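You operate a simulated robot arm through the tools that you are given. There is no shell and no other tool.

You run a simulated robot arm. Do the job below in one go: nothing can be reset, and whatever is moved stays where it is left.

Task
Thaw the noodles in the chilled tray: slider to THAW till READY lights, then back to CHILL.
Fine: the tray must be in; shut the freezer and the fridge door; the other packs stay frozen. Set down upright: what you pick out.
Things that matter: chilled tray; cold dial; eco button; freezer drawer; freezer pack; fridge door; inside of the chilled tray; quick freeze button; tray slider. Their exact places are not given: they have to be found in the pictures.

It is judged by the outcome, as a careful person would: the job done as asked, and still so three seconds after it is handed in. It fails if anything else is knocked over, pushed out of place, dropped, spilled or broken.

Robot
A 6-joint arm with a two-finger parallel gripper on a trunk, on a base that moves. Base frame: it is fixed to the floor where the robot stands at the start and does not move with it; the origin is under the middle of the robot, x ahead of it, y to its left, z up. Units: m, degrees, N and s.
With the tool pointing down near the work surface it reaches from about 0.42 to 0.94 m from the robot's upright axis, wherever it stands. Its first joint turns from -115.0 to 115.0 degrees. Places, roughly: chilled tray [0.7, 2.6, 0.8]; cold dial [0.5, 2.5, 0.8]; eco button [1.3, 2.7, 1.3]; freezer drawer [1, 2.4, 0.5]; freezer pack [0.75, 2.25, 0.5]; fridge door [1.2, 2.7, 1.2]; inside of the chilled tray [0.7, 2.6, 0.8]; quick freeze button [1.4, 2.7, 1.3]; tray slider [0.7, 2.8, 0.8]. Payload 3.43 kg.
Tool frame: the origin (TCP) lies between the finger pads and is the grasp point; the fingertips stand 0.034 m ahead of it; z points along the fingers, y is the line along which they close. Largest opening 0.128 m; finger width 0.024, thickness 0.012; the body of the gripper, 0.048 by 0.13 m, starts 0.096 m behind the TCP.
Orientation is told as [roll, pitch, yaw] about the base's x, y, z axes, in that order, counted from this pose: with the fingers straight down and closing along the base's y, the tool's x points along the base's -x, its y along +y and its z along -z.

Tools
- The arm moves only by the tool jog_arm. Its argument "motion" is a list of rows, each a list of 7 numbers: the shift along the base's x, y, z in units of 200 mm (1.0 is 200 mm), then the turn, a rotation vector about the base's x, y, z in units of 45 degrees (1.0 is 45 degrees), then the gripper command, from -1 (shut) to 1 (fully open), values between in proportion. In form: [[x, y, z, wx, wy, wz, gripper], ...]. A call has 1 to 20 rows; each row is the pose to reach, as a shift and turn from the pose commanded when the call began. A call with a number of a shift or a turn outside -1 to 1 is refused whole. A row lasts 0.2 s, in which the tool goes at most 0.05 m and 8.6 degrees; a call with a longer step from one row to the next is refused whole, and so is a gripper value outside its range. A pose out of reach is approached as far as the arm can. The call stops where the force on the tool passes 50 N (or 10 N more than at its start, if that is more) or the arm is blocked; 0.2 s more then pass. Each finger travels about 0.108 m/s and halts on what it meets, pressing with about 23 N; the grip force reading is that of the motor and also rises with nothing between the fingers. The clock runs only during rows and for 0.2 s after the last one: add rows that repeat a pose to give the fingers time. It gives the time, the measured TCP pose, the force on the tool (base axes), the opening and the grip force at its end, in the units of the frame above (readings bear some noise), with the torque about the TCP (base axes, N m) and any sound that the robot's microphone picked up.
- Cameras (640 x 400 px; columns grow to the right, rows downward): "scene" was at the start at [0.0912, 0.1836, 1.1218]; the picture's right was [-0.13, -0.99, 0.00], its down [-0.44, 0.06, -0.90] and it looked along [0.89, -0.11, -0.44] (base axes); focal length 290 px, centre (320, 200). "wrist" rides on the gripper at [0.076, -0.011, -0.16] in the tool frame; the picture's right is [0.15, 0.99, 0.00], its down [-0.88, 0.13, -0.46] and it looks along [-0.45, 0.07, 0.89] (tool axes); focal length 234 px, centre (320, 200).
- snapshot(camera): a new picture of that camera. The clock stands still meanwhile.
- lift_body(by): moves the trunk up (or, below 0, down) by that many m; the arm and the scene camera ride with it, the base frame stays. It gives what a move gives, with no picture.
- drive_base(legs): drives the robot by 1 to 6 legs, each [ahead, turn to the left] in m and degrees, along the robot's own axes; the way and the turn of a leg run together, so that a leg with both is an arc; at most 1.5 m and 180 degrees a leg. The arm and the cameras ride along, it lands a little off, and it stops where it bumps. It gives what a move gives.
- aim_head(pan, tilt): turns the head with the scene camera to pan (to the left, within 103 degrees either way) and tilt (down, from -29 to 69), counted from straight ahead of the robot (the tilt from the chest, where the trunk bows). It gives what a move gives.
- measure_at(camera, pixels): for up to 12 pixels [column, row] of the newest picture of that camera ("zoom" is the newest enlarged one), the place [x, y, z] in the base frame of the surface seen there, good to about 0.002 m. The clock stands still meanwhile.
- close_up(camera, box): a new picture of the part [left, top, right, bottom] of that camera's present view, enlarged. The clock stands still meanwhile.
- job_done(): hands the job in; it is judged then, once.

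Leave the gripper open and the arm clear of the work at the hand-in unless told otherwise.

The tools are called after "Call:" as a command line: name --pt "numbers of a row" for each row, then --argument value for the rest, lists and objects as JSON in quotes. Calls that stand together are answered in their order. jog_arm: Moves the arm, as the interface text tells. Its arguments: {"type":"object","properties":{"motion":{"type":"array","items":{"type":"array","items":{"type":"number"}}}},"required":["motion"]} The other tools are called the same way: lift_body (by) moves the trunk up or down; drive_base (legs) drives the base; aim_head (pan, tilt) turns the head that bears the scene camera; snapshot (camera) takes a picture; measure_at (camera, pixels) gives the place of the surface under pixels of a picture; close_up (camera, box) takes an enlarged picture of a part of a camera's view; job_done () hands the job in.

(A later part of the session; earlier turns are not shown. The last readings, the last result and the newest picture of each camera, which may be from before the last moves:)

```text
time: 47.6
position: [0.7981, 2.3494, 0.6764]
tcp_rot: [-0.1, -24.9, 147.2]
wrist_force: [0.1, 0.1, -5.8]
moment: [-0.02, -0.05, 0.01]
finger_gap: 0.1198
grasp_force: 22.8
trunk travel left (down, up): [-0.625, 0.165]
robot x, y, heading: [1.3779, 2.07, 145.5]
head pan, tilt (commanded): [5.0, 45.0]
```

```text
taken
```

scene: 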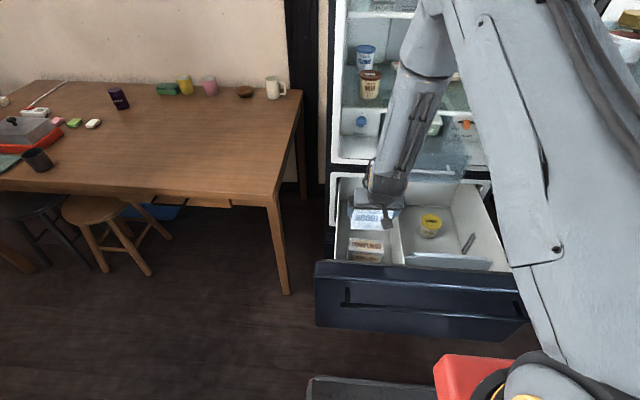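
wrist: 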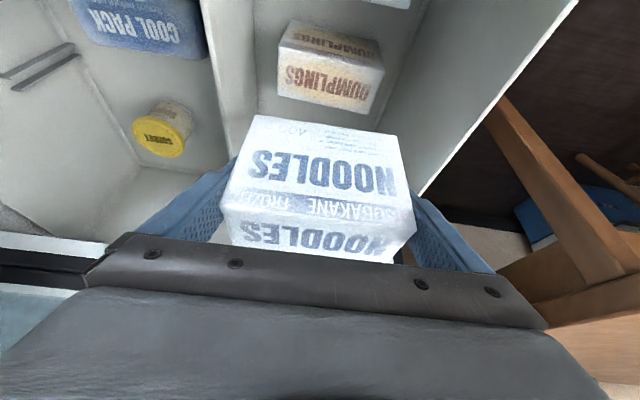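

The pack hangs upright at about 0.6 kg. To avoid the wrist limits I'll raise it with the trunk, keeping the arm's shape.

Call:
lift_body --by 0.16

Call:
jog_arm --pt "0.08 0.117 0.1 0 0 -0.01 0" --pt "0.16 0.234 0.2 0 0 -0.02 0" --pt "0.24 0.351 0.3 0 0 -0.03 0" --pt "0.32 0.468 0.4 0 0 -0.04 0" --pt "0.404 0.59 0.5 0 0 -0.044 0" --pt "0.404 0.59 0.55 0 0 -0.044 0"

Call:
snapshot --camera "wrist"

Call:
snapshot --camera "scene"

```text
time: 49.5
position: [0.7987, 2.3511, 0.8354]
tcp_rot: [0.0, -25.0, 147.6]
wrist_force: [-0.5, 1.0, -4.2]
moment: [0.01, -0.06, 0.0]
finger_gap: 0.12
grasp_force: 23.1
trunk travel left (down, up): [-0.785, 0.005]
robot x, y, heading: [1.3752, 2.0679, 145.1]
head pan, tilt (commanded): [5.0, 45.0]
```

```text
time: 50.0
position: [0.8166, 2.373, 0.8683]
tcp_rot: [-0.4, -24.9, 148.0]
wrist_force: [-6.9, -10.9, 2.1]
moment: [-0.09, 0.28, 0.51]
finger_gap: 0.1281
grasp_force: 23.7
out of reach, approached as far as the arm can: row 2
trunk travel left (down, up): [-0.785, 0.005]
robot x, y, heading: [1.3779, 2.0625, 146.3]
head pan, tilt (commanded): [5.0, 45.0]
stopped in row 2: the force on the tool passed its limit at 61 N (the readings are from after the stop); the commanded pose is now the measured one
```

```text
taken
```

wrist: 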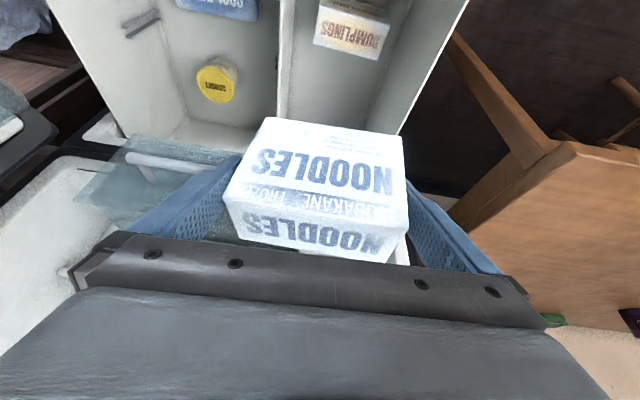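

```text
taken
```

scene: 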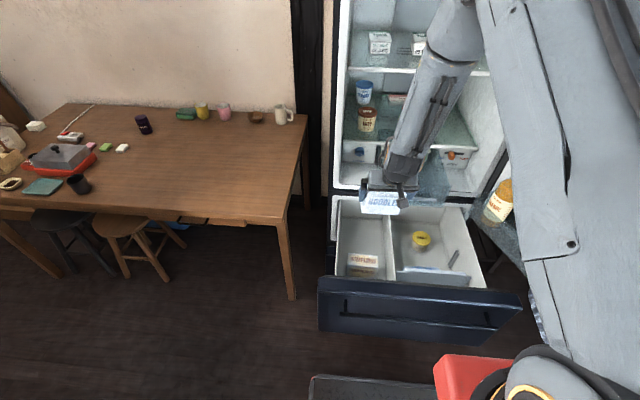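

The move stopped: a finger caught the tray's handle, at 61 N, and the gap now reads 0.128, so the pack may have twisted in the grip. I'll look closely before moving anything.

Call:
close_up --camera "wrist" --box '[90, 90, 450, 290]'

Call:
close_up --camera "scene" --box '[330, 120, 500, 240]'

```text
1.78 times, centred on (270, 190) of wrist
```

zoom: 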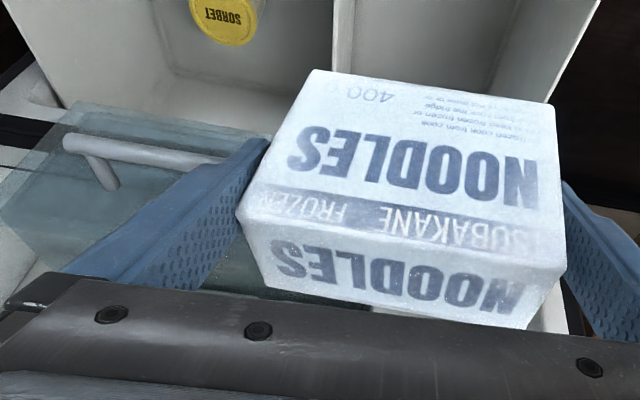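

```text
3.33 times, centred on (415, 180) of scene
```

zoom: 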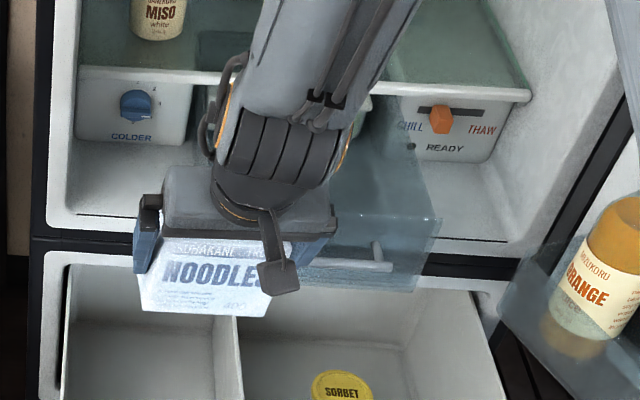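

The pack still sits between the fingers but looks twisted. In the scene view I can also see the READY lamp, dark, left of the READY label. I'll measure the pack's corners and the handle.

Call:
measure_at --camera "zoom" --pixels '[[375, 245], [430, 185], [290, 305]]'

Call:
close_up --camera "wrist" --box '[90, 90, 450, 290]'

Call:
measure_at --camera "zoom" --pixels '[[318, 76], [545, 108], [245, 208], [555, 264], [278, 282], [522, 318], [400, 170], [70, 142], [220, 158], [120, 150], [262, 145], [110, 180]]'

```text
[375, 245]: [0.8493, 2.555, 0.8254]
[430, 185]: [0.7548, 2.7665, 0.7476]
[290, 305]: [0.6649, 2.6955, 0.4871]
```

```text
1.78 times, centred on (270, 190) of wrist
```

zoom: 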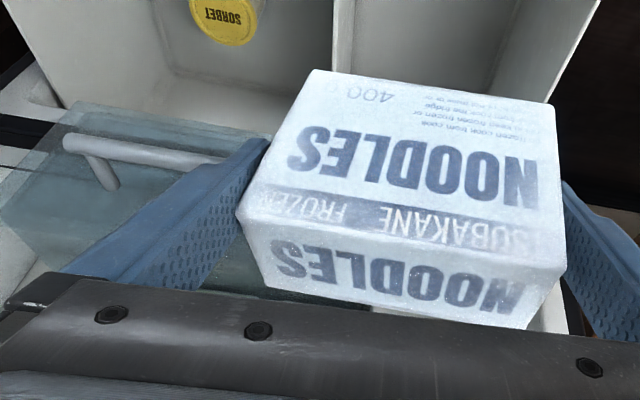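

```text
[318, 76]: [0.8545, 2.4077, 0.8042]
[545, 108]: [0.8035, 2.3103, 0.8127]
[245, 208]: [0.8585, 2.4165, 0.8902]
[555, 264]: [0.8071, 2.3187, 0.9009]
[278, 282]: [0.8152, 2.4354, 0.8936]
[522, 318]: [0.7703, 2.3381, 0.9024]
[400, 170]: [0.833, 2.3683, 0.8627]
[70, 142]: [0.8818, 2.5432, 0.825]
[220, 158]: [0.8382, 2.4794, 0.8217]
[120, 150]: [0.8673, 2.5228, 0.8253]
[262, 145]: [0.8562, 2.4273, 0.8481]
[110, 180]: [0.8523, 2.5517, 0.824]
```

The handle bar is at about n=-0.70, z≈0.825. The pack has twisted only about 4–5°. I'll back slowly away from the handle, to the left and slightly toward me, keeping the grip.

Call:
jog_arm --pt "-0.004 -0.05 0 0 0 0 -0.3" --pt "-0.008 -0.1 0 0 0 0 -0.3" --pt "-0.012 -0.15 0 0 0 0 -0.3" --pt "-0.0165 -0.201 0 0 0 0 -0.3" --pt "-0.0165 -0.201 0 0 0 0 -0.3"

Call:
close_up --camera "wrist" --box '[90, 90, 450, 290]'

```text
time: 51.2
position: [0.8154, 2.3329, 0.8685]
tcp_rot: [-0.3, -24.9, 147.8]
wrist_force: [-0.3, -0.4, -4.0]
moment: [-0.04, -0.04, 0.02]
finger_gap: 0.1202
grasp_force: 23.4
trunk travel left (down, up): [-0.785, 0.005]
robot x, y, heading: [1.3726, 2.0639, 146.0]
head pan, tilt (commanded): [5.0, 45.0]
```

```text
1.78 times, centred on (270, 190) of wrist
```

zoom: 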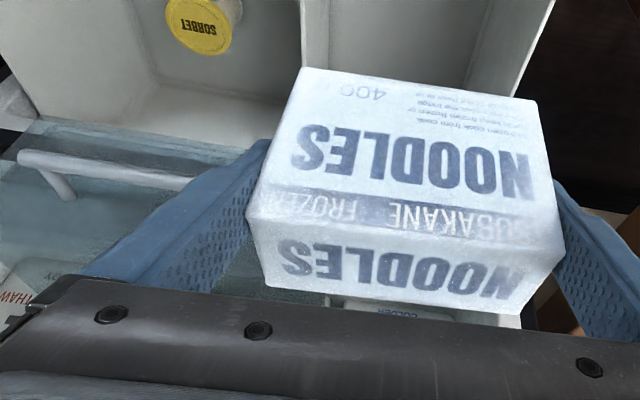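

The gap is back to 0.120, so the pack has squared itself in the grip. I'll measure its corners to know its present tilt.

Call:
measure_at --camera "zoom" --pixels '[[308, 74], [532, 104], [255, 212], [550, 248], [285, 282], [515, 308], [20, 155], [180, 185], [400, 235]]'

Call:
snapshot --camera "scene"

```text
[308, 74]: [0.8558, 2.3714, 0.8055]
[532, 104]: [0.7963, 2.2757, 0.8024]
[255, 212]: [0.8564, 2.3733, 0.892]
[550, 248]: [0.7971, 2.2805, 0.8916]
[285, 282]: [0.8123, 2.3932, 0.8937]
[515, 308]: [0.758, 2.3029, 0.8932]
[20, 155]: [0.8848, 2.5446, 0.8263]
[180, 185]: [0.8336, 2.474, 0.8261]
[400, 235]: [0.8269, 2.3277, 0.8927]
```

```text
taken
```

scene: 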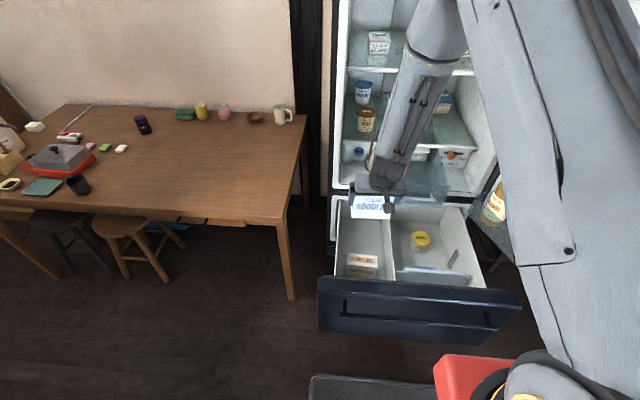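

The pack is level again, with its bottom at z≈0.80, and it slid about 1 cm lower in the grip. I'll raise it straight up 8 cm to clear the tray's front plate and see whether that's in reach.

Call:
jog_arm --pt "0 0 0.15 0 0 0 -0.3" --pt "0 0 0.3 0 0 0 -0.3" --pt "0 0 0.42 0 0 0 -0.3" --pt "0 0 0.42 0 0 0 -0.3"

```text
time: 52.2
position: [0.8141, 2.3351, 0.9532]
tcp_rot: [-0.3, -24.9, 147.9]
wrist_force: [0.2, -0.4, -3.1]
moment: [-0.02, -0.03, 0.01]
finger_gap: 0.1197
grasp_force: 23.1
trunk travel left (down, up): [-0.785, 0.005]
robot x, y, heading: [1.3748, 2.0678, 145.7]
head pan, tilt (commanded): [5.0, 45.0]
```

In reach: z=0.953 and the pack bottom clears at about 0.883. Next I'll slide right to the tray's centreline, square up 2°, and then look.

Call:
jog_arm --pt "0.1056 0.154 0 0 0 -0.011 -0.3" --pt "0.211 0.308 0 0 0 -0.022 -0.3" --pt "0.317 0.4625 0 0 0 -0.033 -0.3" --pt "0.4225 0.6165 0 0 0 -0.044 -0.3" --pt "0.4225 0.6165 0 0 0 -0.044 -0.3"

Call:
snapshot --camera "wrist"

Call:
snapshot --camera "scene"

```text
time: 53.4
position: [0.8706, 2.4093, 0.9443]
tcp_rot: [-0.9, -24.7, 145.9]
wrist_force: [-0.3, 0.2, -4.5]
moment: [0.01, -0.02, -0.03]
finger_gap: 0.1198
grasp_force: 23.1
out of reach, approached as far as the arm can: row 3, 4, 5
trunk travel left (down, up): [-0.785, 0.005]
robot x, y, heading: [1.3764, 2.0671, 145.6]
head pan, tilt (commanded): [5.0, 45.0]
```

```text
taken
```

wrist: 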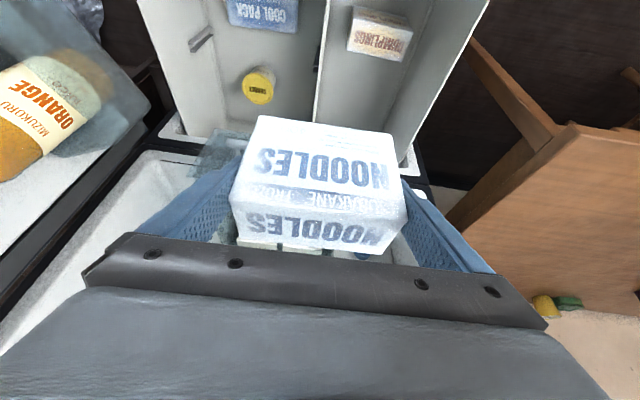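

```text
taken
```

scene: 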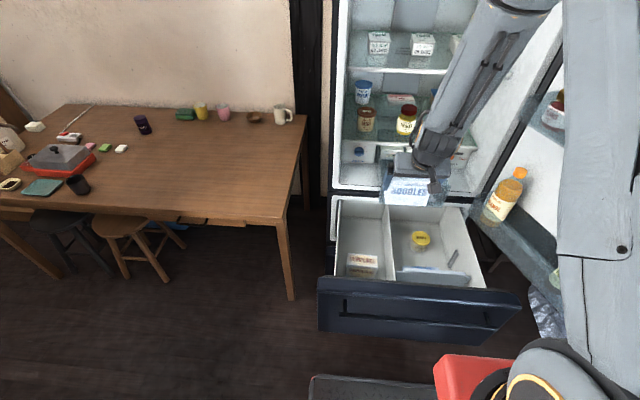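

It couldn't go fully right this close in. Farther out is easier, so I'll go diagonally over the tray front at the same height. The pack bottom at about 0.875 is above the front plate at 0.855.

Call:
jog_arm --pt "-0.1 0.12 0.03 -0.004 0.005 0 -0.3" --pt "-0.22 0.262 0.04 -0.008 0.01 0 -0.3" --pt "-0.335 0.4 0.04 -0.011 0.016 0 -0.3" --pt "-0.45 0.536 0.04 -0.011 0.016 0 -0.3" --pt "-0.56 0.668 0.03 -0.011 0.016 0 -0.3" --pt "-0.674 0.803 0.03 -0.011 0.016 0 -0.3" --pt "-0.674 0.803 0.03 -0.011 0.016 0 -0.3"

Call:
snapshot --camera "wrist"

Call:
snapshot --camera "scene"

```text
time: 55.0
position: [0.7505, 2.5715, 0.9472]
tcp_rot: [2.2, -26.0, 145.4]
wrist_force: [0.4, 0.5, -3.9]
moment: [-0.04, -0.01, 0.01]
finger_gap: 0.1202
grasp_force: 22.9
out of reach, approached as far as the arm can: row 1, 4, 5, 6, 7
trunk travel left (down, up): [-0.785, 0.005]
robot x, y, heading: [1.3763, 2.0676, 146.0]
head pan, tilt (commanded): [5.0, 45.0]
```

```text
taken
```

wrist: 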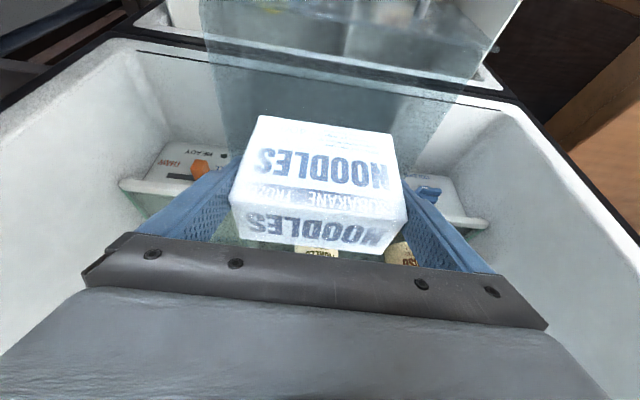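

```text
taken
```

scene: 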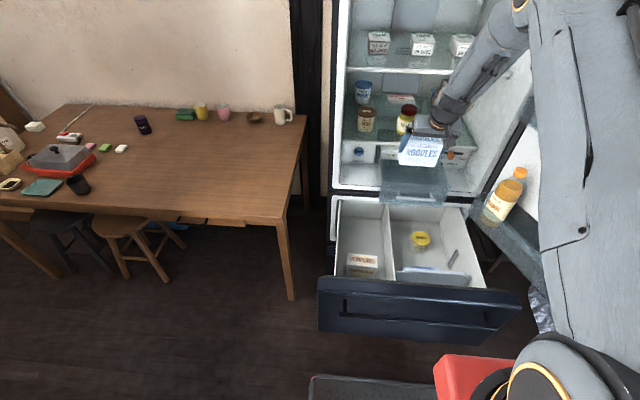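

Now I'm over the tray at n=-0.834, a=2.546. Before lowering I'll check the tray's present position relative to the pack.

Call:
close_up --camera "scene" --box '[340, 100, 500, 220]'

Call:
measure_at --camera "zoom" --pixels '[[195, 385], [395, 395], [165, 300], [428, 290], [300, 390], [165, 380], [300, 260], [245, 195], [388, 210], [150, 270], [440, 270], [180, 250]]'

```text
3.33 times, centred on (420, 160) of scene
```

zoom: 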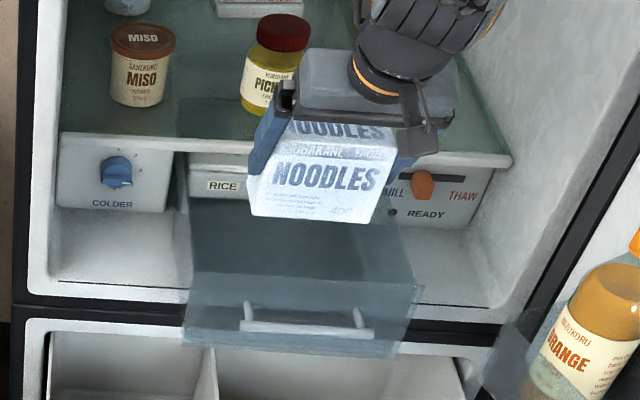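

```text
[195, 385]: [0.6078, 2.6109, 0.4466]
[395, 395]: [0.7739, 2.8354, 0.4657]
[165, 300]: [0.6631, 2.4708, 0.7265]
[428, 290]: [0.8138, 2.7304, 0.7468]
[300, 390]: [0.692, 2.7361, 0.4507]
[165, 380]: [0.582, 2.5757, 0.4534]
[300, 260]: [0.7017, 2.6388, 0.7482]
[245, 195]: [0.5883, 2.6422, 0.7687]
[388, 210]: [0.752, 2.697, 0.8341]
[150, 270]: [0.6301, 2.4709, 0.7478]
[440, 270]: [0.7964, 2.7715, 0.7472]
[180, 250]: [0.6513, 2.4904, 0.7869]
```

Call:
measure_at --camera "zoom" --pixels '[[246, 323], [368, 335], [305, 329], [188, 290], [412, 300], [185, 325], [402, 345], [190, 275], [415, 285], [414, 310]]'

```text
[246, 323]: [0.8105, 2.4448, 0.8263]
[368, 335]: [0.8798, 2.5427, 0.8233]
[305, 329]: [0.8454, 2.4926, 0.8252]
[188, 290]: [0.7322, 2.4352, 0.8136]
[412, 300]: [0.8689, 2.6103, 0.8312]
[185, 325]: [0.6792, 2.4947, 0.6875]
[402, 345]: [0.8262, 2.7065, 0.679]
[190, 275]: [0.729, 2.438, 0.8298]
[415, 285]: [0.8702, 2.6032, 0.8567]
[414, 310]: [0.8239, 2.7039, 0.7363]
```

The tray spans a=2.423–2.639 with its front plate at n≈-0.753, so the pack fits with room. I'll shift 1 cm left, level the tool, and lower most of the way.

Call:
jog_arm --pt "-0.017 -0.026 -0.1 0.012 -0.021 -0.01 -0.3" --pt "-0.035 -0.052 -0.225 0.024 -0.043 -0.021 -0.3" --pt "-0.035 -0.052 -0.35 0.024 -0.043 -0.021 -0.3" --pt "-0.035 -0.052 -0.475 0.024 -0.043 -0.021 -0.3" --pt "-0.035 -0.052 -0.55 0.024 -0.043 -0.021 -0.3" --pt "-0.035 -0.052 -0.55 0.024 -0.043 -0.021 -0.3"

Call:
close_up --camera "scene" --box '[340, 100, 500, 220]'

Call:
snapshot --camera "wrist"

```text
time: 56.4
position: [0.7584, 2.5629, 0.8551]
tcp_rot: [0.9, -25.4, 145.4]
wrist_force: [0.4, 0.5, -3.8]
moment: [-0.03, -0.03, -0.01]
finger_gap: 0.1198
grasp_force: 22.2
out of reach, approached as far as the arm can: row 1, 2, 3, 4, 5, 6
trunk travel left (down, up): [-0.785, 0.005]
robot x, y, heading: [1.374, 2.0696, 145.9]
head pan, tilt (commanded): [5.0, 45.0]
```

```text
3.33 times, centred on (420, 160) of scene
```

zoom: 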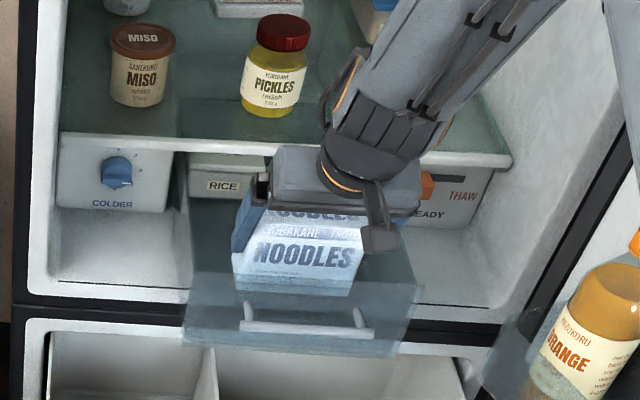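

```text
taken
```

wrist: 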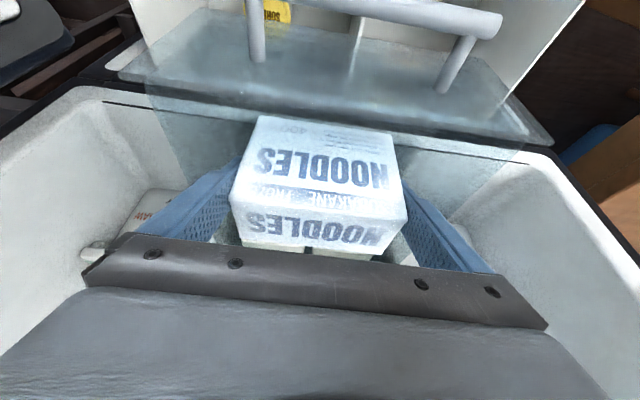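

The arm can't lower further exactly as asked, but the pack is already well inside the tray walls with its bottom at about 0.785. I'll lower the rest with the trunk, which keeps the arm's shape, in small steps while watching the force.

Call:
lift_body --by -0.024

Call:
lift_body --by -0.006

Call:
close_up --camera "scene" --box '[350, 110, 490, 220]'

```text
time: 57.1
position: [0.7543, 2.5666, 0.8312]
tcp_rot: [0.9, -25.5, 145.4]
wrist_force: [0.1, 0.1, -4.1]
moment: [-0.03, -0.04, 0.0]
finger_gap: 0.1201
grasp_force: 22.5
trunk travel left (down, up): [-0.761, 0.029]
robot x, y, heading: [1.3762, 2.0676, 146.1]
head pan, tilt (commanded): [5.0, 45.0]
```

```text
time: 57.7
position: [0.7518, 2.5671, 0.8281]
tcp_rot: [0.8, -25.7, 145.6]
wrist_force: [-2.3, -1.5, 13.1]
moment: [0.64, -0.64, 0.06]
finger_gap: 0.12
grasp_force: 22.9
trunk travel left (down, up): [-0.755, 0.035]
robot x, y, heading: [1.3753, 2.068, 145.8]
head pan, tilt (commanded): [5.0, 45.0]
```

```text
3.64 times, centred on (420, 165) of scene
```

zoom: 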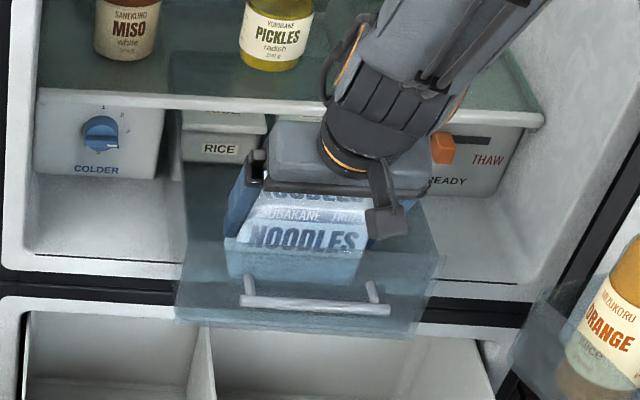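

The force turned upward (+13 N), so the pack is resting on the tray floor. I'll open the fingers.

Call:
jog_arm --pt "0 0 0 0 0 0 1" --pt "0 0 0 0 0 0 1" --pt "0 0 0 0 0 0 1"

Call:
lift_body --by 0.034

Call:
snapshot --camera "wrist"

Call:
close_up --camera "scene" --box '[350, 110, 490, 220]'

```text
time: 58.5
position: [0.7543, 2.5654, 0.8252]
tcp_rot: [0.8, -25.5, 145.5]
wrist_force: [-0.6, 0.1, -0.1]
moment: [0.01, -0.03, 0.02]
finger_gap: 0.1284
grasp_force: 0.1
trunk travel left (down, up): [-0.755, 0.035]
robot x, y, heading: [1.3776, 2.0678, 146.0]
head pan, tilt (commanded): [5.0, 45.0]
```

```text
time: 59.2
position: [0.7538, 2.5662, 0.8589]
tcp_rot: [1.2, -25.6, 145.5]
wrist_force: [-0.9, -0.4, -0.7]
moment: [0.05, 0.03, 0.0]
finger_gap: 0.128
grasp_force: 0.0
trunk travel left (down, up): [-0.789, 0.001]
robot x, y, heading: [1.3731, 2.0709, 146.0]
head pan, tilt (commanded): [5.0, 45.0]
```

```text
taken
```

wrist: 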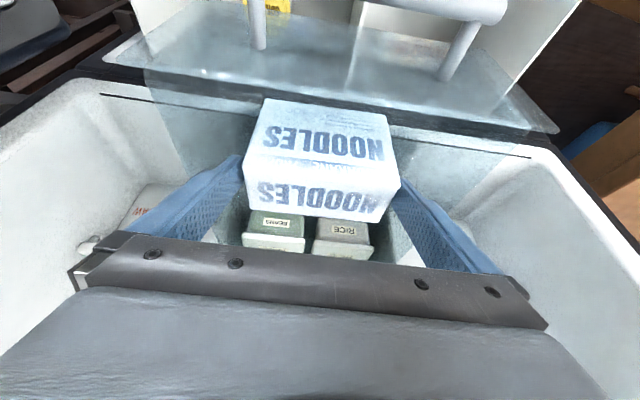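

```text
3.64 times, centred on (420, 165) of scene
```

zoom: 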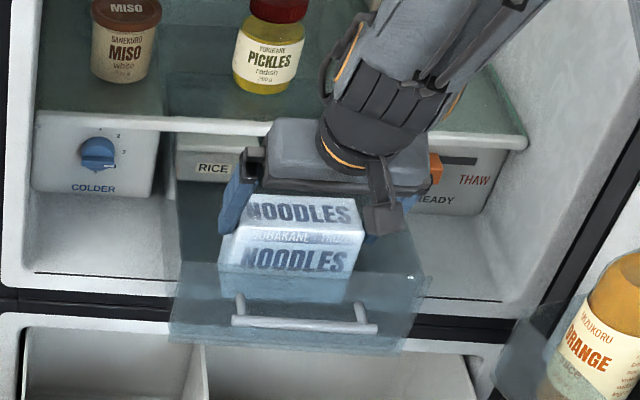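

The noodles stand upright in the tray, released cleanly. I'll rise clear and back out toward me, then look at the whole scene.

Call:
jog_arm --pt "0 0 0.15 0 0 0 1" --pt "0 0 0.3 0 0 0 1" --pt "0.02 -0.014 0.4 0 0 0 1" --pt "0.2 -0.137 0.4 0 0 0 1" --pt "0.38 -0.26 0.4 0 0 0 1" --pt "0.56 -0.384 0.4 0 0 0 1" --pt "0.7425 -0.5085 0.4 0 0 0 1"

Call:
snapshot --camera "scene"

Call:
close_up --camera "scene" --box '[340, 100, 500, 220]'

```text
time: 60.9
position: [0.9019, 2.4572, 0.9386]
tcp_rot: [-1.9, -24.2, 155.8]
wrist_force: [-0.9, 1.2, 0.2]
moment: [-0.1, -0.08, 0.01]
finger_gap: 0.1281
grasp_force: 0.0
trunk travel left (down, up): [-0.789, 0.001]
robot x, y, heading: [1.375, 2.0651, 146.0]
head pan, tilt (commanded): [5.0, 45.0]
```

```text
taken
```

scene: 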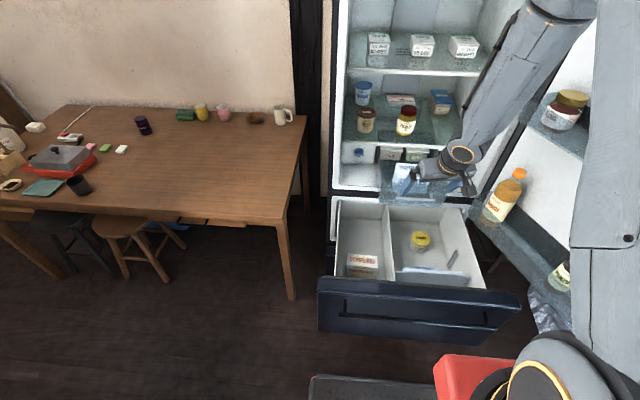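

```text
3.33 times, centred on (420, 160) of scene
```

zoom: 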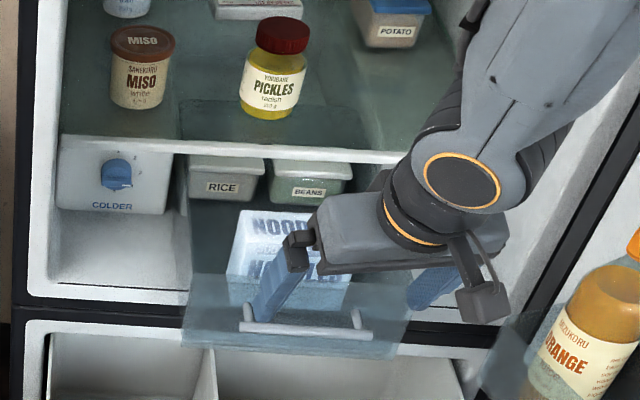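

The pack is standing and clear of the fingers. I'll back the base up 0.25 m to give the arm room for a forward-pointing tool, then lower the trunk.

Call:
drive_base --legs '[[-0.25, 0]]'

Call:
lift_body --by -0.2

Call:
snapshot --camera "scene"

```text
time: 62.7
position: [1.105, 2.327, 0.9411]
tcp_rot: [1.1, -25.6, 145.7]
wrist_force: [-0.1, 0.6, 0.3]
moment: [0.01, 0.01, 0.01]
finger_gap: 0.128
grasp_force: 0.1
trunk travel left (down, up): [-0.789, 0.001]
robot x, y, heading: [1.5835, 1.9306, 145.9]
head pan, tilt (commanded): [5.0, 45.0]
```

```text
time: 64.8
position: [1.103, 2.327, 0.7414]
tcp_rot: [1.2, -25.6, 145.6]
wrist_force: [-1.2, 0.8, 1.2]
moment: [-0.05, -0.02, 0.0]
finger_gap: 0.1279
grasp_force: 0.1
trunk travel left (down, up): [-0.589, 0.201]
robot x, y, heading: [1.5797, 1.9258, 145.9]
head pan, tilt (commanded): [5.0, 45.0]
```

```text
taken
```

scene: 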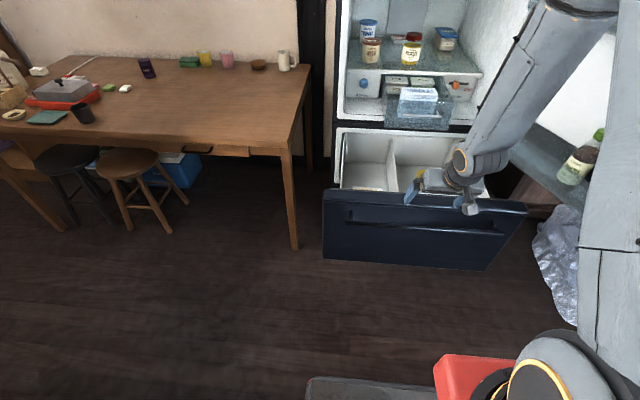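

The tips are just above the drawer front. I'll raise the arm and tip the tool forward 45°, toward pointing into the fridge.

Call:
jog_arm --pt "0 0 0.2 0 0 0 0.5" --pt "-0.1 0.07 0.4 0.09 0.132 0 0" --pt "-0.2 0.14 0.6 0.188 0.275 0 -0.5" --pt "-0.3 0.21 0.8 0.282 0.4125 0 -1" --pt "-0.4 0.28 0.9 0.377 0.55 0 -1" --pt "-0.5 0.35 1.0 0.471 0.6875 0 -1" --pt "-0.598 0.41 1.0 0.565 0.825 0 -1"

Call:
snapshot --camera "scene"

```text
time: 66.4
position: [0.987, 2.4072, 0.9447]
tcp_rot: [1.1, -70.7, 145.7]
wrist_force: [0.6, -0.1, 0.4]
moment: [0.0, -0.03, 0.01]
finger_gap: 0.0
grasp_force: 22.7
trunk travel left (down, up): [-0.589, 0.201]
robot x, y, heading: [1.5815, 1.9272, 145.9]
head pan, tilt (commanded): [5.0, 45.0]
```

```text
taken
```

scene: 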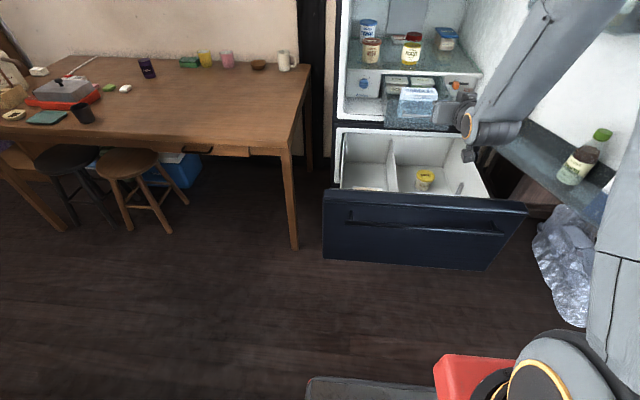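

The tool now points mostly forward (pitch -70.7°) with the fingers closed. I'll shut the freezer drawer first: back up a little more, bring the fingertips in front of the drawer panel and lower to its middle.

Call:
drive_base --legs '[[-0.07, 0]]'

Call:
jog_arm --pt "0.15 -0.1 0 0 0 0 -1" --pt "0.3 -0.205 0 0 0 0 -1" --pt "0.45 -0.308 0 0 0 0 -1" --pt "0.6 -0.41 0 0 0 0 -1"

Call:
snapshot --camera "scene"

```text
time: 67.4
position: [1.0452, 2.368, 0.945]
tcp_rot: [1.1, -70.6, 145.5]
wrist_force: [0.7, -0.5, 0.5]
moment: [-0.03, 0.0, -0.03]
finger_gap: 0.0
grasp_force: 22.9
trunk travel left (down, up): [-0.589, 0.201]
robot x, y, heading: [1.6369, 1.8892, 145.8]
head pan, tilt (commanded): [5.0, 45.0]
```

```text
time: 68.4
position: [1.1622, 2.2814, 0.9455]
tcp_rot: [1.2, -70.6, 145.6]
wrist_force: [-1.1, 0.5, 0.5]
moment: [0.0, 0.03, -0.02]
finger_gap: 0.0
grasp_force: 22.8
trunk travel left (down, up): [-0.589, 0.201]
robot x, y, heading: [1.6361, 1.8898, 146.3]
head pan, tilt (commanded): [5.0, 45.0]
```

```text
taken
```

scene: 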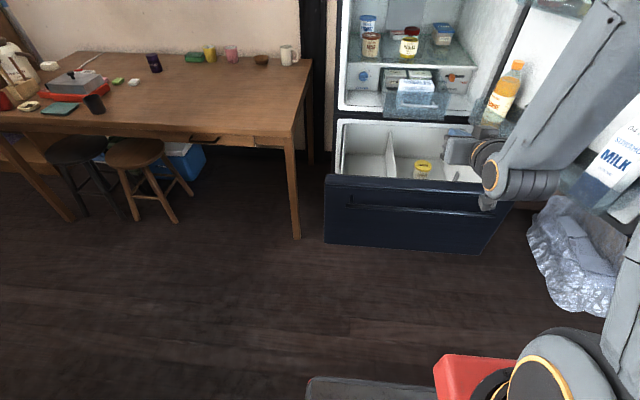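

The fingertips are now in front of the drawer at n≈-0.33. I'll check the clearance between the forearm and the door's bottles before lowering.

Call:
measure_at --camera "scene" --pixels '[[490, 200], [530, 185], [560, 110], [600, 60], [610, 175], [635, 150], [620, 240], [510, 90], [575, 185], [405, 225], [405, 185], [345, 200]]'

```text
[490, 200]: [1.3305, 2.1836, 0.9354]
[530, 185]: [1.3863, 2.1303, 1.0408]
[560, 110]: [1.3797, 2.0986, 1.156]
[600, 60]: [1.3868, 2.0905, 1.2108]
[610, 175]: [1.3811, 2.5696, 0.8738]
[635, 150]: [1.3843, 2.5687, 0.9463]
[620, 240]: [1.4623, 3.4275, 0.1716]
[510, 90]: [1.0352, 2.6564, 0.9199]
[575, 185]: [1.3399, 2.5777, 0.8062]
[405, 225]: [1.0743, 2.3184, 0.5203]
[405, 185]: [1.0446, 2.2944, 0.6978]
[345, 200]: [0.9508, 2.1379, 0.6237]
```

The forearm is 0.4 m from the bottles. The drawer panel is at n≈-0.424, centred near a=2.51. I'll lower the trunk, then the arm, so the tips face the panel below its handle.

Call:
lift_body --by -0.25

Call:
jog_arm --pt "-0.03 -0.045 -0.2 0 0 0 -1" --pt "-0.06 -0.09 -0.4 0 0 0 -1" --pt "-0.085 -0.124 -0.6 0 0 0 -1" --pt "-0.085 -0.124 -0.72 0 0 0 -1"

Call:
aim_head --pan 0 --tilt 30

Call:
snapshot --camera "scene"

Call:
snapshot --camera "wrist"

```text
time: 71.0
position: [1.1187, 2.3165, 0.6934]
tcp_rot: [1.1, -70.6, 145.6]
wrist_force: [-0.3, -0.3, 0.0]
moment: [-0.07, -0.02, -0.02]
finger_gap: 0.0001
grasp_force: 22.9
trunk travel left (down, up): [-0.339, 0.451]
robot x, y, heading: [1.6412, 1.8924, 145.9]
head pan, tilt (commanded): [5.0, 45.0]
```

```text
time: 71.5
position: [1.11, 2.3132, 0.6648]
tcp_rot: [0.8, -72.2, 145.6]
wrist_force: [-0.1, 0.9, 12.7]
moment: [-0.1, -0.05, 0.11]
finger_gap: 0.0
grasp_force: 22.8
trunk travel left (down, up): [-0.339, 0.451]
robot x, y, heading: [1.6387, 1.8894, 145.9]
head pan, tilt (commanded): [5.0, 45.0]
stopped in row 2: the force on the tool passed its limit at 75 N (the readings are from after the stop); the commanded pose is now the measured one
```

```text
time: 72.2
position: [1.1098, 2.313, 0.6645]
tcp_rot: [0.8, -72.2, 145.7]
wrist_force: [-2.0, 2.3, 23.6]
moment: [-0.1, -0.08, 0.05]
finger_gap: 0.0001
grasp_force: 23.2
trunk travel left (down, up): [-0.339, 0.451]
robot x, y, heading: [1.6376, 1.8866, 146.2]
head pan, tilt (commanded): [0.0, 30.0]
```

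```text
taken
```

scene: 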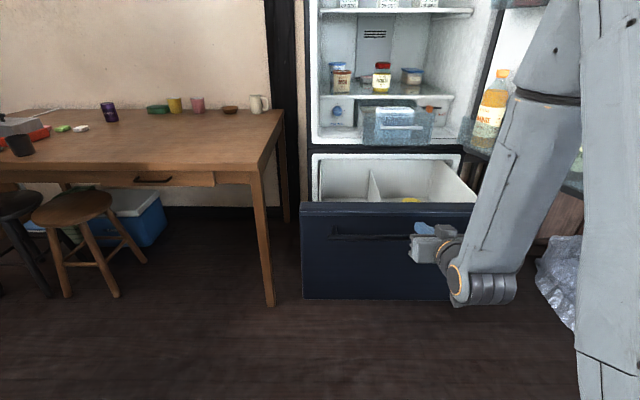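

```text
taken
```

wrist: 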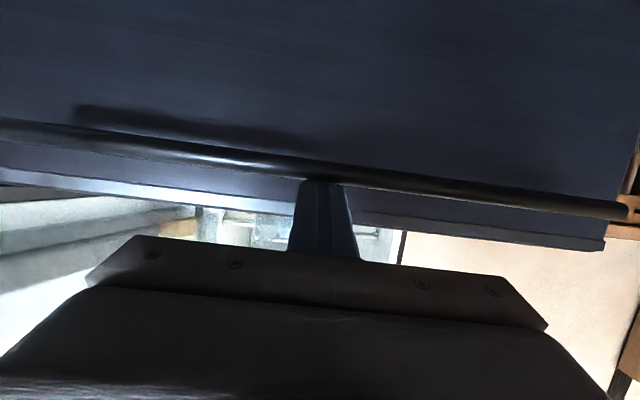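

Lowering the trunk also shifted the arm forward about 5 cm, so the fingertips now rest on top of the drawer's handle bar against the panel. That's actually a good push point. I'll relieve the downward press, then push the drawer in gently.

Call:
jog_arm --pt "0 0 0.06 0 0 0 -1" --pt "-0.06 0.041 0.07 0 0 0 -1" --pt "-0.12 0.082 0.07 0 0 0 -1" --pt "-0.2 0.137 0.07 0 0 0 -1" --pt "-0.28 0.192 0.07 0 0 0 -1" --pt "-0.36 0.247 0.07 0 0 0 -1" --pt "-0.44 0.301 0.07 0 0 0 -1" --pt "-0.52 0.356 0.07 0 0 0 -1" --pt "-0.6 0.411 0.07 0 0 0 -1" --pt "-0.68 0.466 0.07 0 0 0 -1" --pt "-0.74 0.507 0.07 0 0 0 -1"

Call:
snapshot --camera "scene"

Call:
snapshot --camera "wrist"

```text
time: 74.6
position: [0.9629, 2.4126, 0.6785]
tcp_rot: [0.9, -72.0, 145.6]
wrist_force: [-0.2, -0.4, -0.4]
moment: [0.02, -0.01, -0.01]
finger_gap: 0.0
grasp_force: 23.5
trunk travel left (down, up): [-0.339, 0.451]
robot x, y, heading: [1.642, 1.8895, 146.2]
head pan, tilt (commanded): [0.0, 30.0]
```

```text
taken
```

scene: 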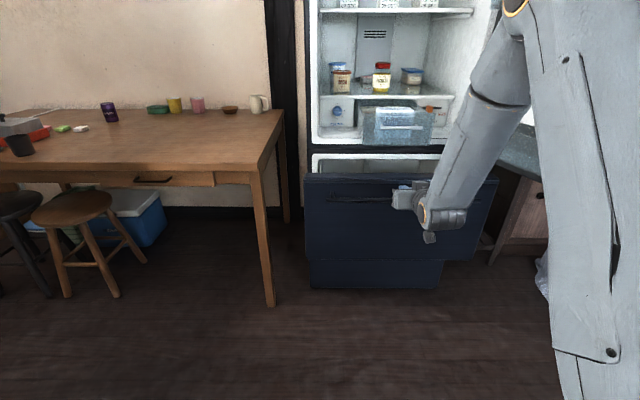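

```text
taken
```

wrist: 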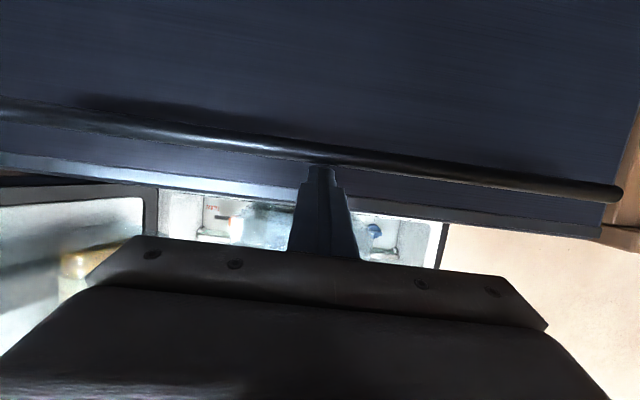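

The drawer has moved in about 17 cm with no trouble. I'll keep pushing.

Call:
jog_arm --pt "-0.08 0.055 0 0 0 0 -1" --pt "-0.16 0.11 0 0 0 0 -1" --pt "-0.24 0.165 0 0 0 0 -1" --pt "-0.32 0.219 0 0 0 0 -1" --pt "-0.4 0.274 0 0 0 0 -1" --pt "-0.48 0.329 0 0 0 0 -1" --pt "-0.56 0.384 0 0 0 0 -1" --pt "-0.64 0.438 0 0 0 0 -1" --pt "-0.7 0.479 0 0 0 0 -1"

Call:
snapshot --camera "scene"

```text
time: 76.6
position: [0.8217, 2.5102, 0.677]
tcp_rot: [0.8, -72.0, 145.7]
wrist_force: [-0.9, 0.5, -0.3]
moment: [0.0, -0.02, 0.0]
finger_gap: 0.0001
grasp_force: 22.7
trunk travel left (down, up): [-0.339, 0.451]
robot x, y, heading: [1.6415, 1.8903, 145.7]
head pan, tilt (commanded): [0.0, 30.0]
```

```text
taken
```

scene: 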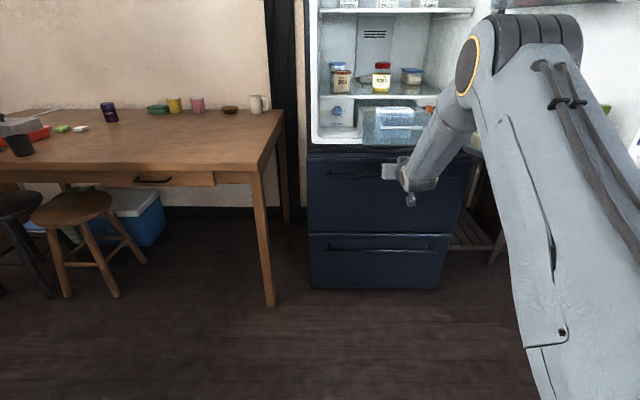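

The drawer is nearly flush. I'll keep pushing until it stops.

Call:
jog_arm --pt "-0.06 0.041 0 0 0 0 -1" --pt "-0.12 0.082 0 0 0 0 -1" --pt "-0.18 0.123 0 0 0 0 -1" --pt "-0.24 0.164 0 0 0 0 -1" --pt "-0.3 0.206 0 0 0 0 -1" --pt "-0.36 0.247 0 0 0 0 -1" --pt "-0.42 0.288 0 0 0 0 -1"

Call:
snapshot --camera "scene"

```text
time: 77.1
position: [0.814, 2.5175, 0.6777]
tcp_rot: [0.8, -71.7, 145.7]
wrist_force: [33.2, -25.3, 16.7]
moment: [0.29, 0.64, 0.05]
finger_gap: 0.0001
grasp_force: 22.8
trunk travel left (down, up): [-0.339, 0.451]
robot x, y, heading: [1.6423, 1.8877, 146.0]
head pan, tilt (commanded): [0.0, 30.0]
stopped in row 2: the force on the tool passed its limit at 88 N (the readings are from after the stop); the commanded pose is now the measured one
```

```text
taken
```

scene: 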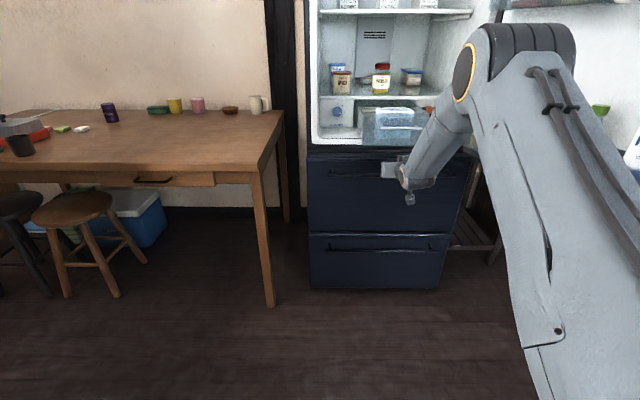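

The push met a firm stop, with the reaction straight back at me. I'll back off a little and check the drawer is flush with the one below.

Call:
jog_arm --pt "0.06 -0.041 0.02 0 0 0 -1" --pt "0.2 -0.137 0.05 0 0 0 -1" --pt "0.4 -0.274 0.05 0 0 0 -1" --pt "0.6 -0.411 0.05 0 0 0 -1"

Call:
close_up --camera "scene" --box '[290, 80, 490, 300]'

Call:
measure_at --camera "scene" --pixels '[[345, 210], [345, 265], [320, 155], [340, 148], [312, 100], [430, 220], [420, 265], [330, 142], [380, 152]]'

```text
time: 78.1
position: [0.933, 2.4359, 0.6831]
tcp_rot: [0.8, -71.5, 145.8]
wrist_force: [-0.1, -0.8, 0.6]
moment: [0.02, 0.03, 0.03]
finger_gap: 0.0002
grasp_force: 22.7
trunk travel left (down, up): [-0.339, 0.451]
robot x, y, heading: [1.6417, 1.887, 146.2]
head pan, tilt (commanded): [0.0, 30.0]
```

```text
1.82 times, centred on (390, 190) of scene
```

zoom: 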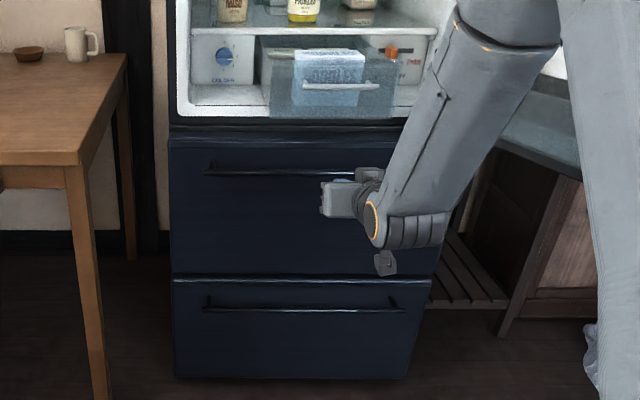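

```text
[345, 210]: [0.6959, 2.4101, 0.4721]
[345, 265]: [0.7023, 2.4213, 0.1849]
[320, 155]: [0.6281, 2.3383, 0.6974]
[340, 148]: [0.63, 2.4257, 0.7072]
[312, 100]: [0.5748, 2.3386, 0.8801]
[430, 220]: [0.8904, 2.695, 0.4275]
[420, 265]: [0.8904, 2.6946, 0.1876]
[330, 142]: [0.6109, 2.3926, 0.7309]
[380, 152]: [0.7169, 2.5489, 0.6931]
```

The upper drawer front is at n=-0.788 and the lower at n=-0.789, so they're flush and the freezer is shut. For the tray push I'll retract and raise the arm to just under its handle bar, then drive closer.

Call:
jog_arm --pt "0.15 -0.103 0.1 0 0 0 -1" --pt "0.3 -0.205 0.2 0 0 0 -1" --pt "0.45 -0.308 0.35 0 0 0 -1" --pt "0.619 -0.424 0.515 0 0 0 -1"

Call:
drive_base --legs '[[0.18, 0]]'

Call:
snapshot --camera "scene"

Call:
snapshot --camera "wrist"

```text
refused: row 4 steps farther than a row can; nothing moved
```

```text
time: 79.5
position: [0.8143, 2.5174, 0.6819]
tcp_rot: [0.8, -71.1, 145.6]
wrist_force: [12.8, -8.9, 6.9]
moment: [0.17, 0.14, -0.01]
finger_gap: 0.0001
grasp_force: 22.6
trunk travel left (down, up): [-0.339, 0.451]
robot x, y, heading: [1.5158, 1.9729, 146.1]
head pan, tilt (commanded): [0.0, 30.0]
stopped in leg 1: the force on the tool passed its limit at 153 N (the readings are from after the stop); the commanded pose is now the measured one
```

```text
taken
```

scene: 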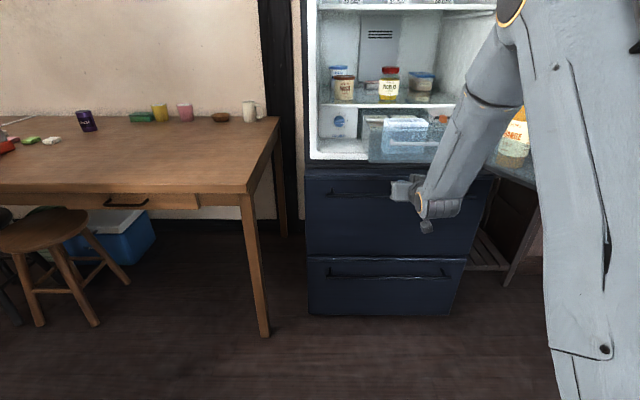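

```text
taken
```

wrist: 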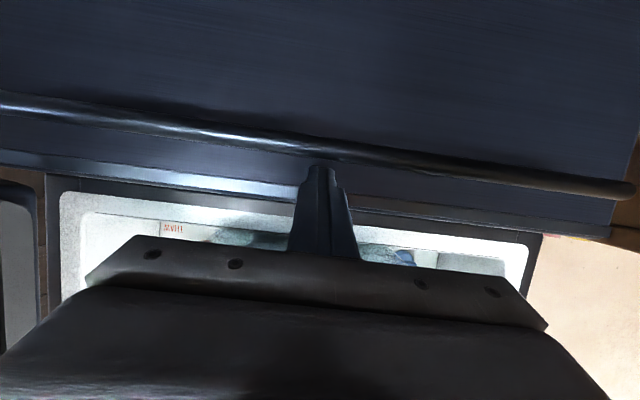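

That jog was refused for one over-long step, and the drive then pressed the fingertips against the already shut drawer and stopped. From now on I'll wait for each result before driving. Now I'll retract and raise the arm in smaller steps.

Call:
jog_arm --pt "0.15 -0.103 0.0 0 0 0 -1" --pt "0.3 -0.205 0.1 0 0 0 -1" --pt "0.42 -0.288 0.25 0 0 0 -1" --pt "0.495 -0.339 0.4 0 0 0 -1" --pt "0.495 -0.339 0.52 0 0 0 -1"

Call:
snapshot --camera "wrist"

Call:
close_up --camera "scene" --box '[300, 50, 500, 190]'

```text
time: 80.7
position: [0.912, 2.4489, 0.7829]
tcp_rot: [0.8, -70.9, 145.6]
wrist_force: [-0.6, -0.4, 0.0]
moment: [0.02, 0.0, -0.04]
finger_gap: 0.0002
grasp_force: 23.3
trunk travel left (down, up): [-0.339, 0.451]
robot x, y, heading: [1.5121, 1.971, 145.7]
head pan, tilt (commanded): [0.0, 30.0]
```

```text
taken
```

wrist: 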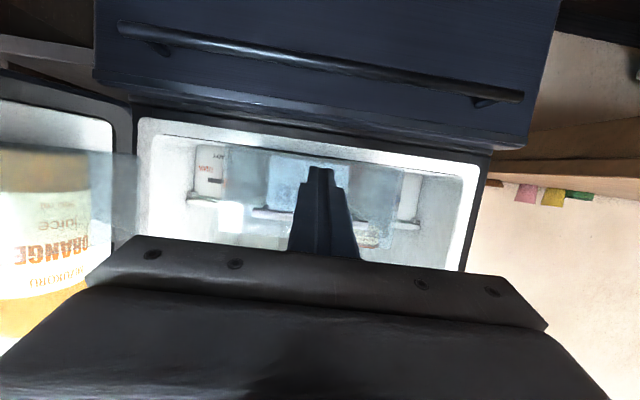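

```text
2.86 times, centred on (400, 120) of scene
```

zoom: 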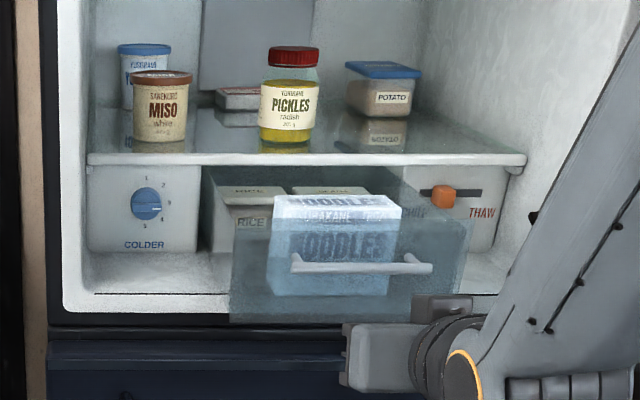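

The noodles are still standing. I'll measure the tray handle, plate and slider from here.

Call:
measure_at --camera "zoom" --pixels '[[300, 264], [425, 267], [360, 268], [442, 196], [455, 196], [480, 193], [422, 193], [470, 230], [340, 212], [240, 160], [230, 300], [500, 200]]'

```text
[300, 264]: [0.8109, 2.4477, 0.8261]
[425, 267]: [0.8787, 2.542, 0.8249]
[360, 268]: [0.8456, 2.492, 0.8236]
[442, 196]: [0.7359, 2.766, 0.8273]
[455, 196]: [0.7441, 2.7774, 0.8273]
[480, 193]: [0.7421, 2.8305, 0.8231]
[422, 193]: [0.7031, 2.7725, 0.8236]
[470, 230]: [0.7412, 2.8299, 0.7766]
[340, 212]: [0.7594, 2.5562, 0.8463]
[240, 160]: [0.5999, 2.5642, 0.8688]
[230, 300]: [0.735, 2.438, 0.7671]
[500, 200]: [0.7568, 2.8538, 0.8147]
```

The slider knob is at about (0.740, 2.772, 0.827), a≈2.705, sticking out about 3 cm from its panel, with the slot running right to a≈2.757. Now I'll push the tray in slowly with the closed fingertips just below its handle.

Call:
jog_arm --pt "-0.0825 0.0565 0 0 0 0 -1" --pt "-0.165 0.113 0 0 0 0 -1" --pt "-0.248 0.17 0 0 0 0 -1" --pt "-0.31 0.212 0 0 0 0 -1" --pt "-0.35 0.24 0 0 0 0 -1" --pt "-0.39 0.267 0 0 0 0 -1" --pt "-0.43 0.294 0 0 0 0 -1" --pt "-0.47 0.322 0 0 0 0 -1" --pt "-0.51 0.349 0 0 0 0 -1" --pt "-0.56 0.384 0 0 0 0 -1" --pt "-0.61 0.418 0 0 0 0 -1" --pt "-0.66 0.452 0 0 0 0 -1" --pt "-0.71 0.486 0 0 0 0 -1" --pt "-0.76 0.52 0 0 0 0 -1" --pt "-0.825 0.565 0 0 0 0 -1"

Call:
snapshot --camera "scene"

Call:
close_up --camera "scene" --box '[300, 50, 500, 190]'

```text
time: 83.9
position: [0.7469, 2.5615, 0.7847]
tcp_rot: [0.9, -71.1, 145.6]
wrist_force: [-0.3, 0.2, 0.3]
moment: [0.02, -0.01, -0.02]
finger_gap: 0.0001
grasp_force: 22.7
trunk travel left (down, up): [-0.339, 0.451]
robot x, y, heading: [1.516, 1.9717, 145.9]
head pan, tilt (commanded): [0.0, 30.0]
```

```text
taken
```

scene: 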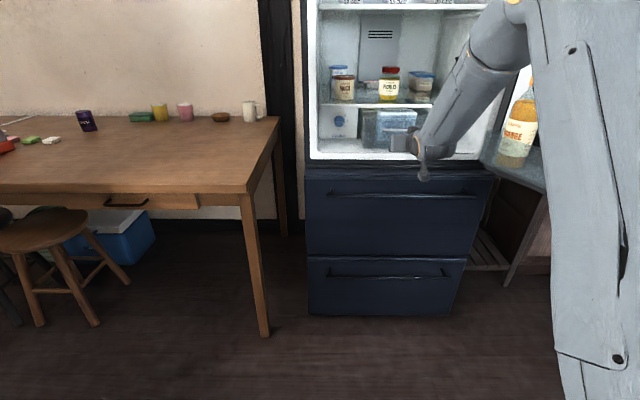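

```text
2.86 times, centred on (400, 120) of scene
```

zoom: 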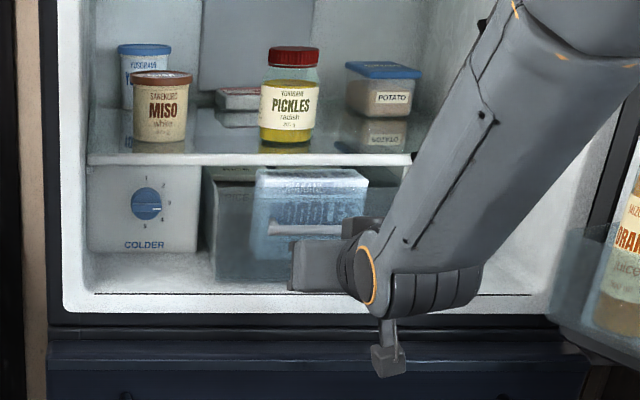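

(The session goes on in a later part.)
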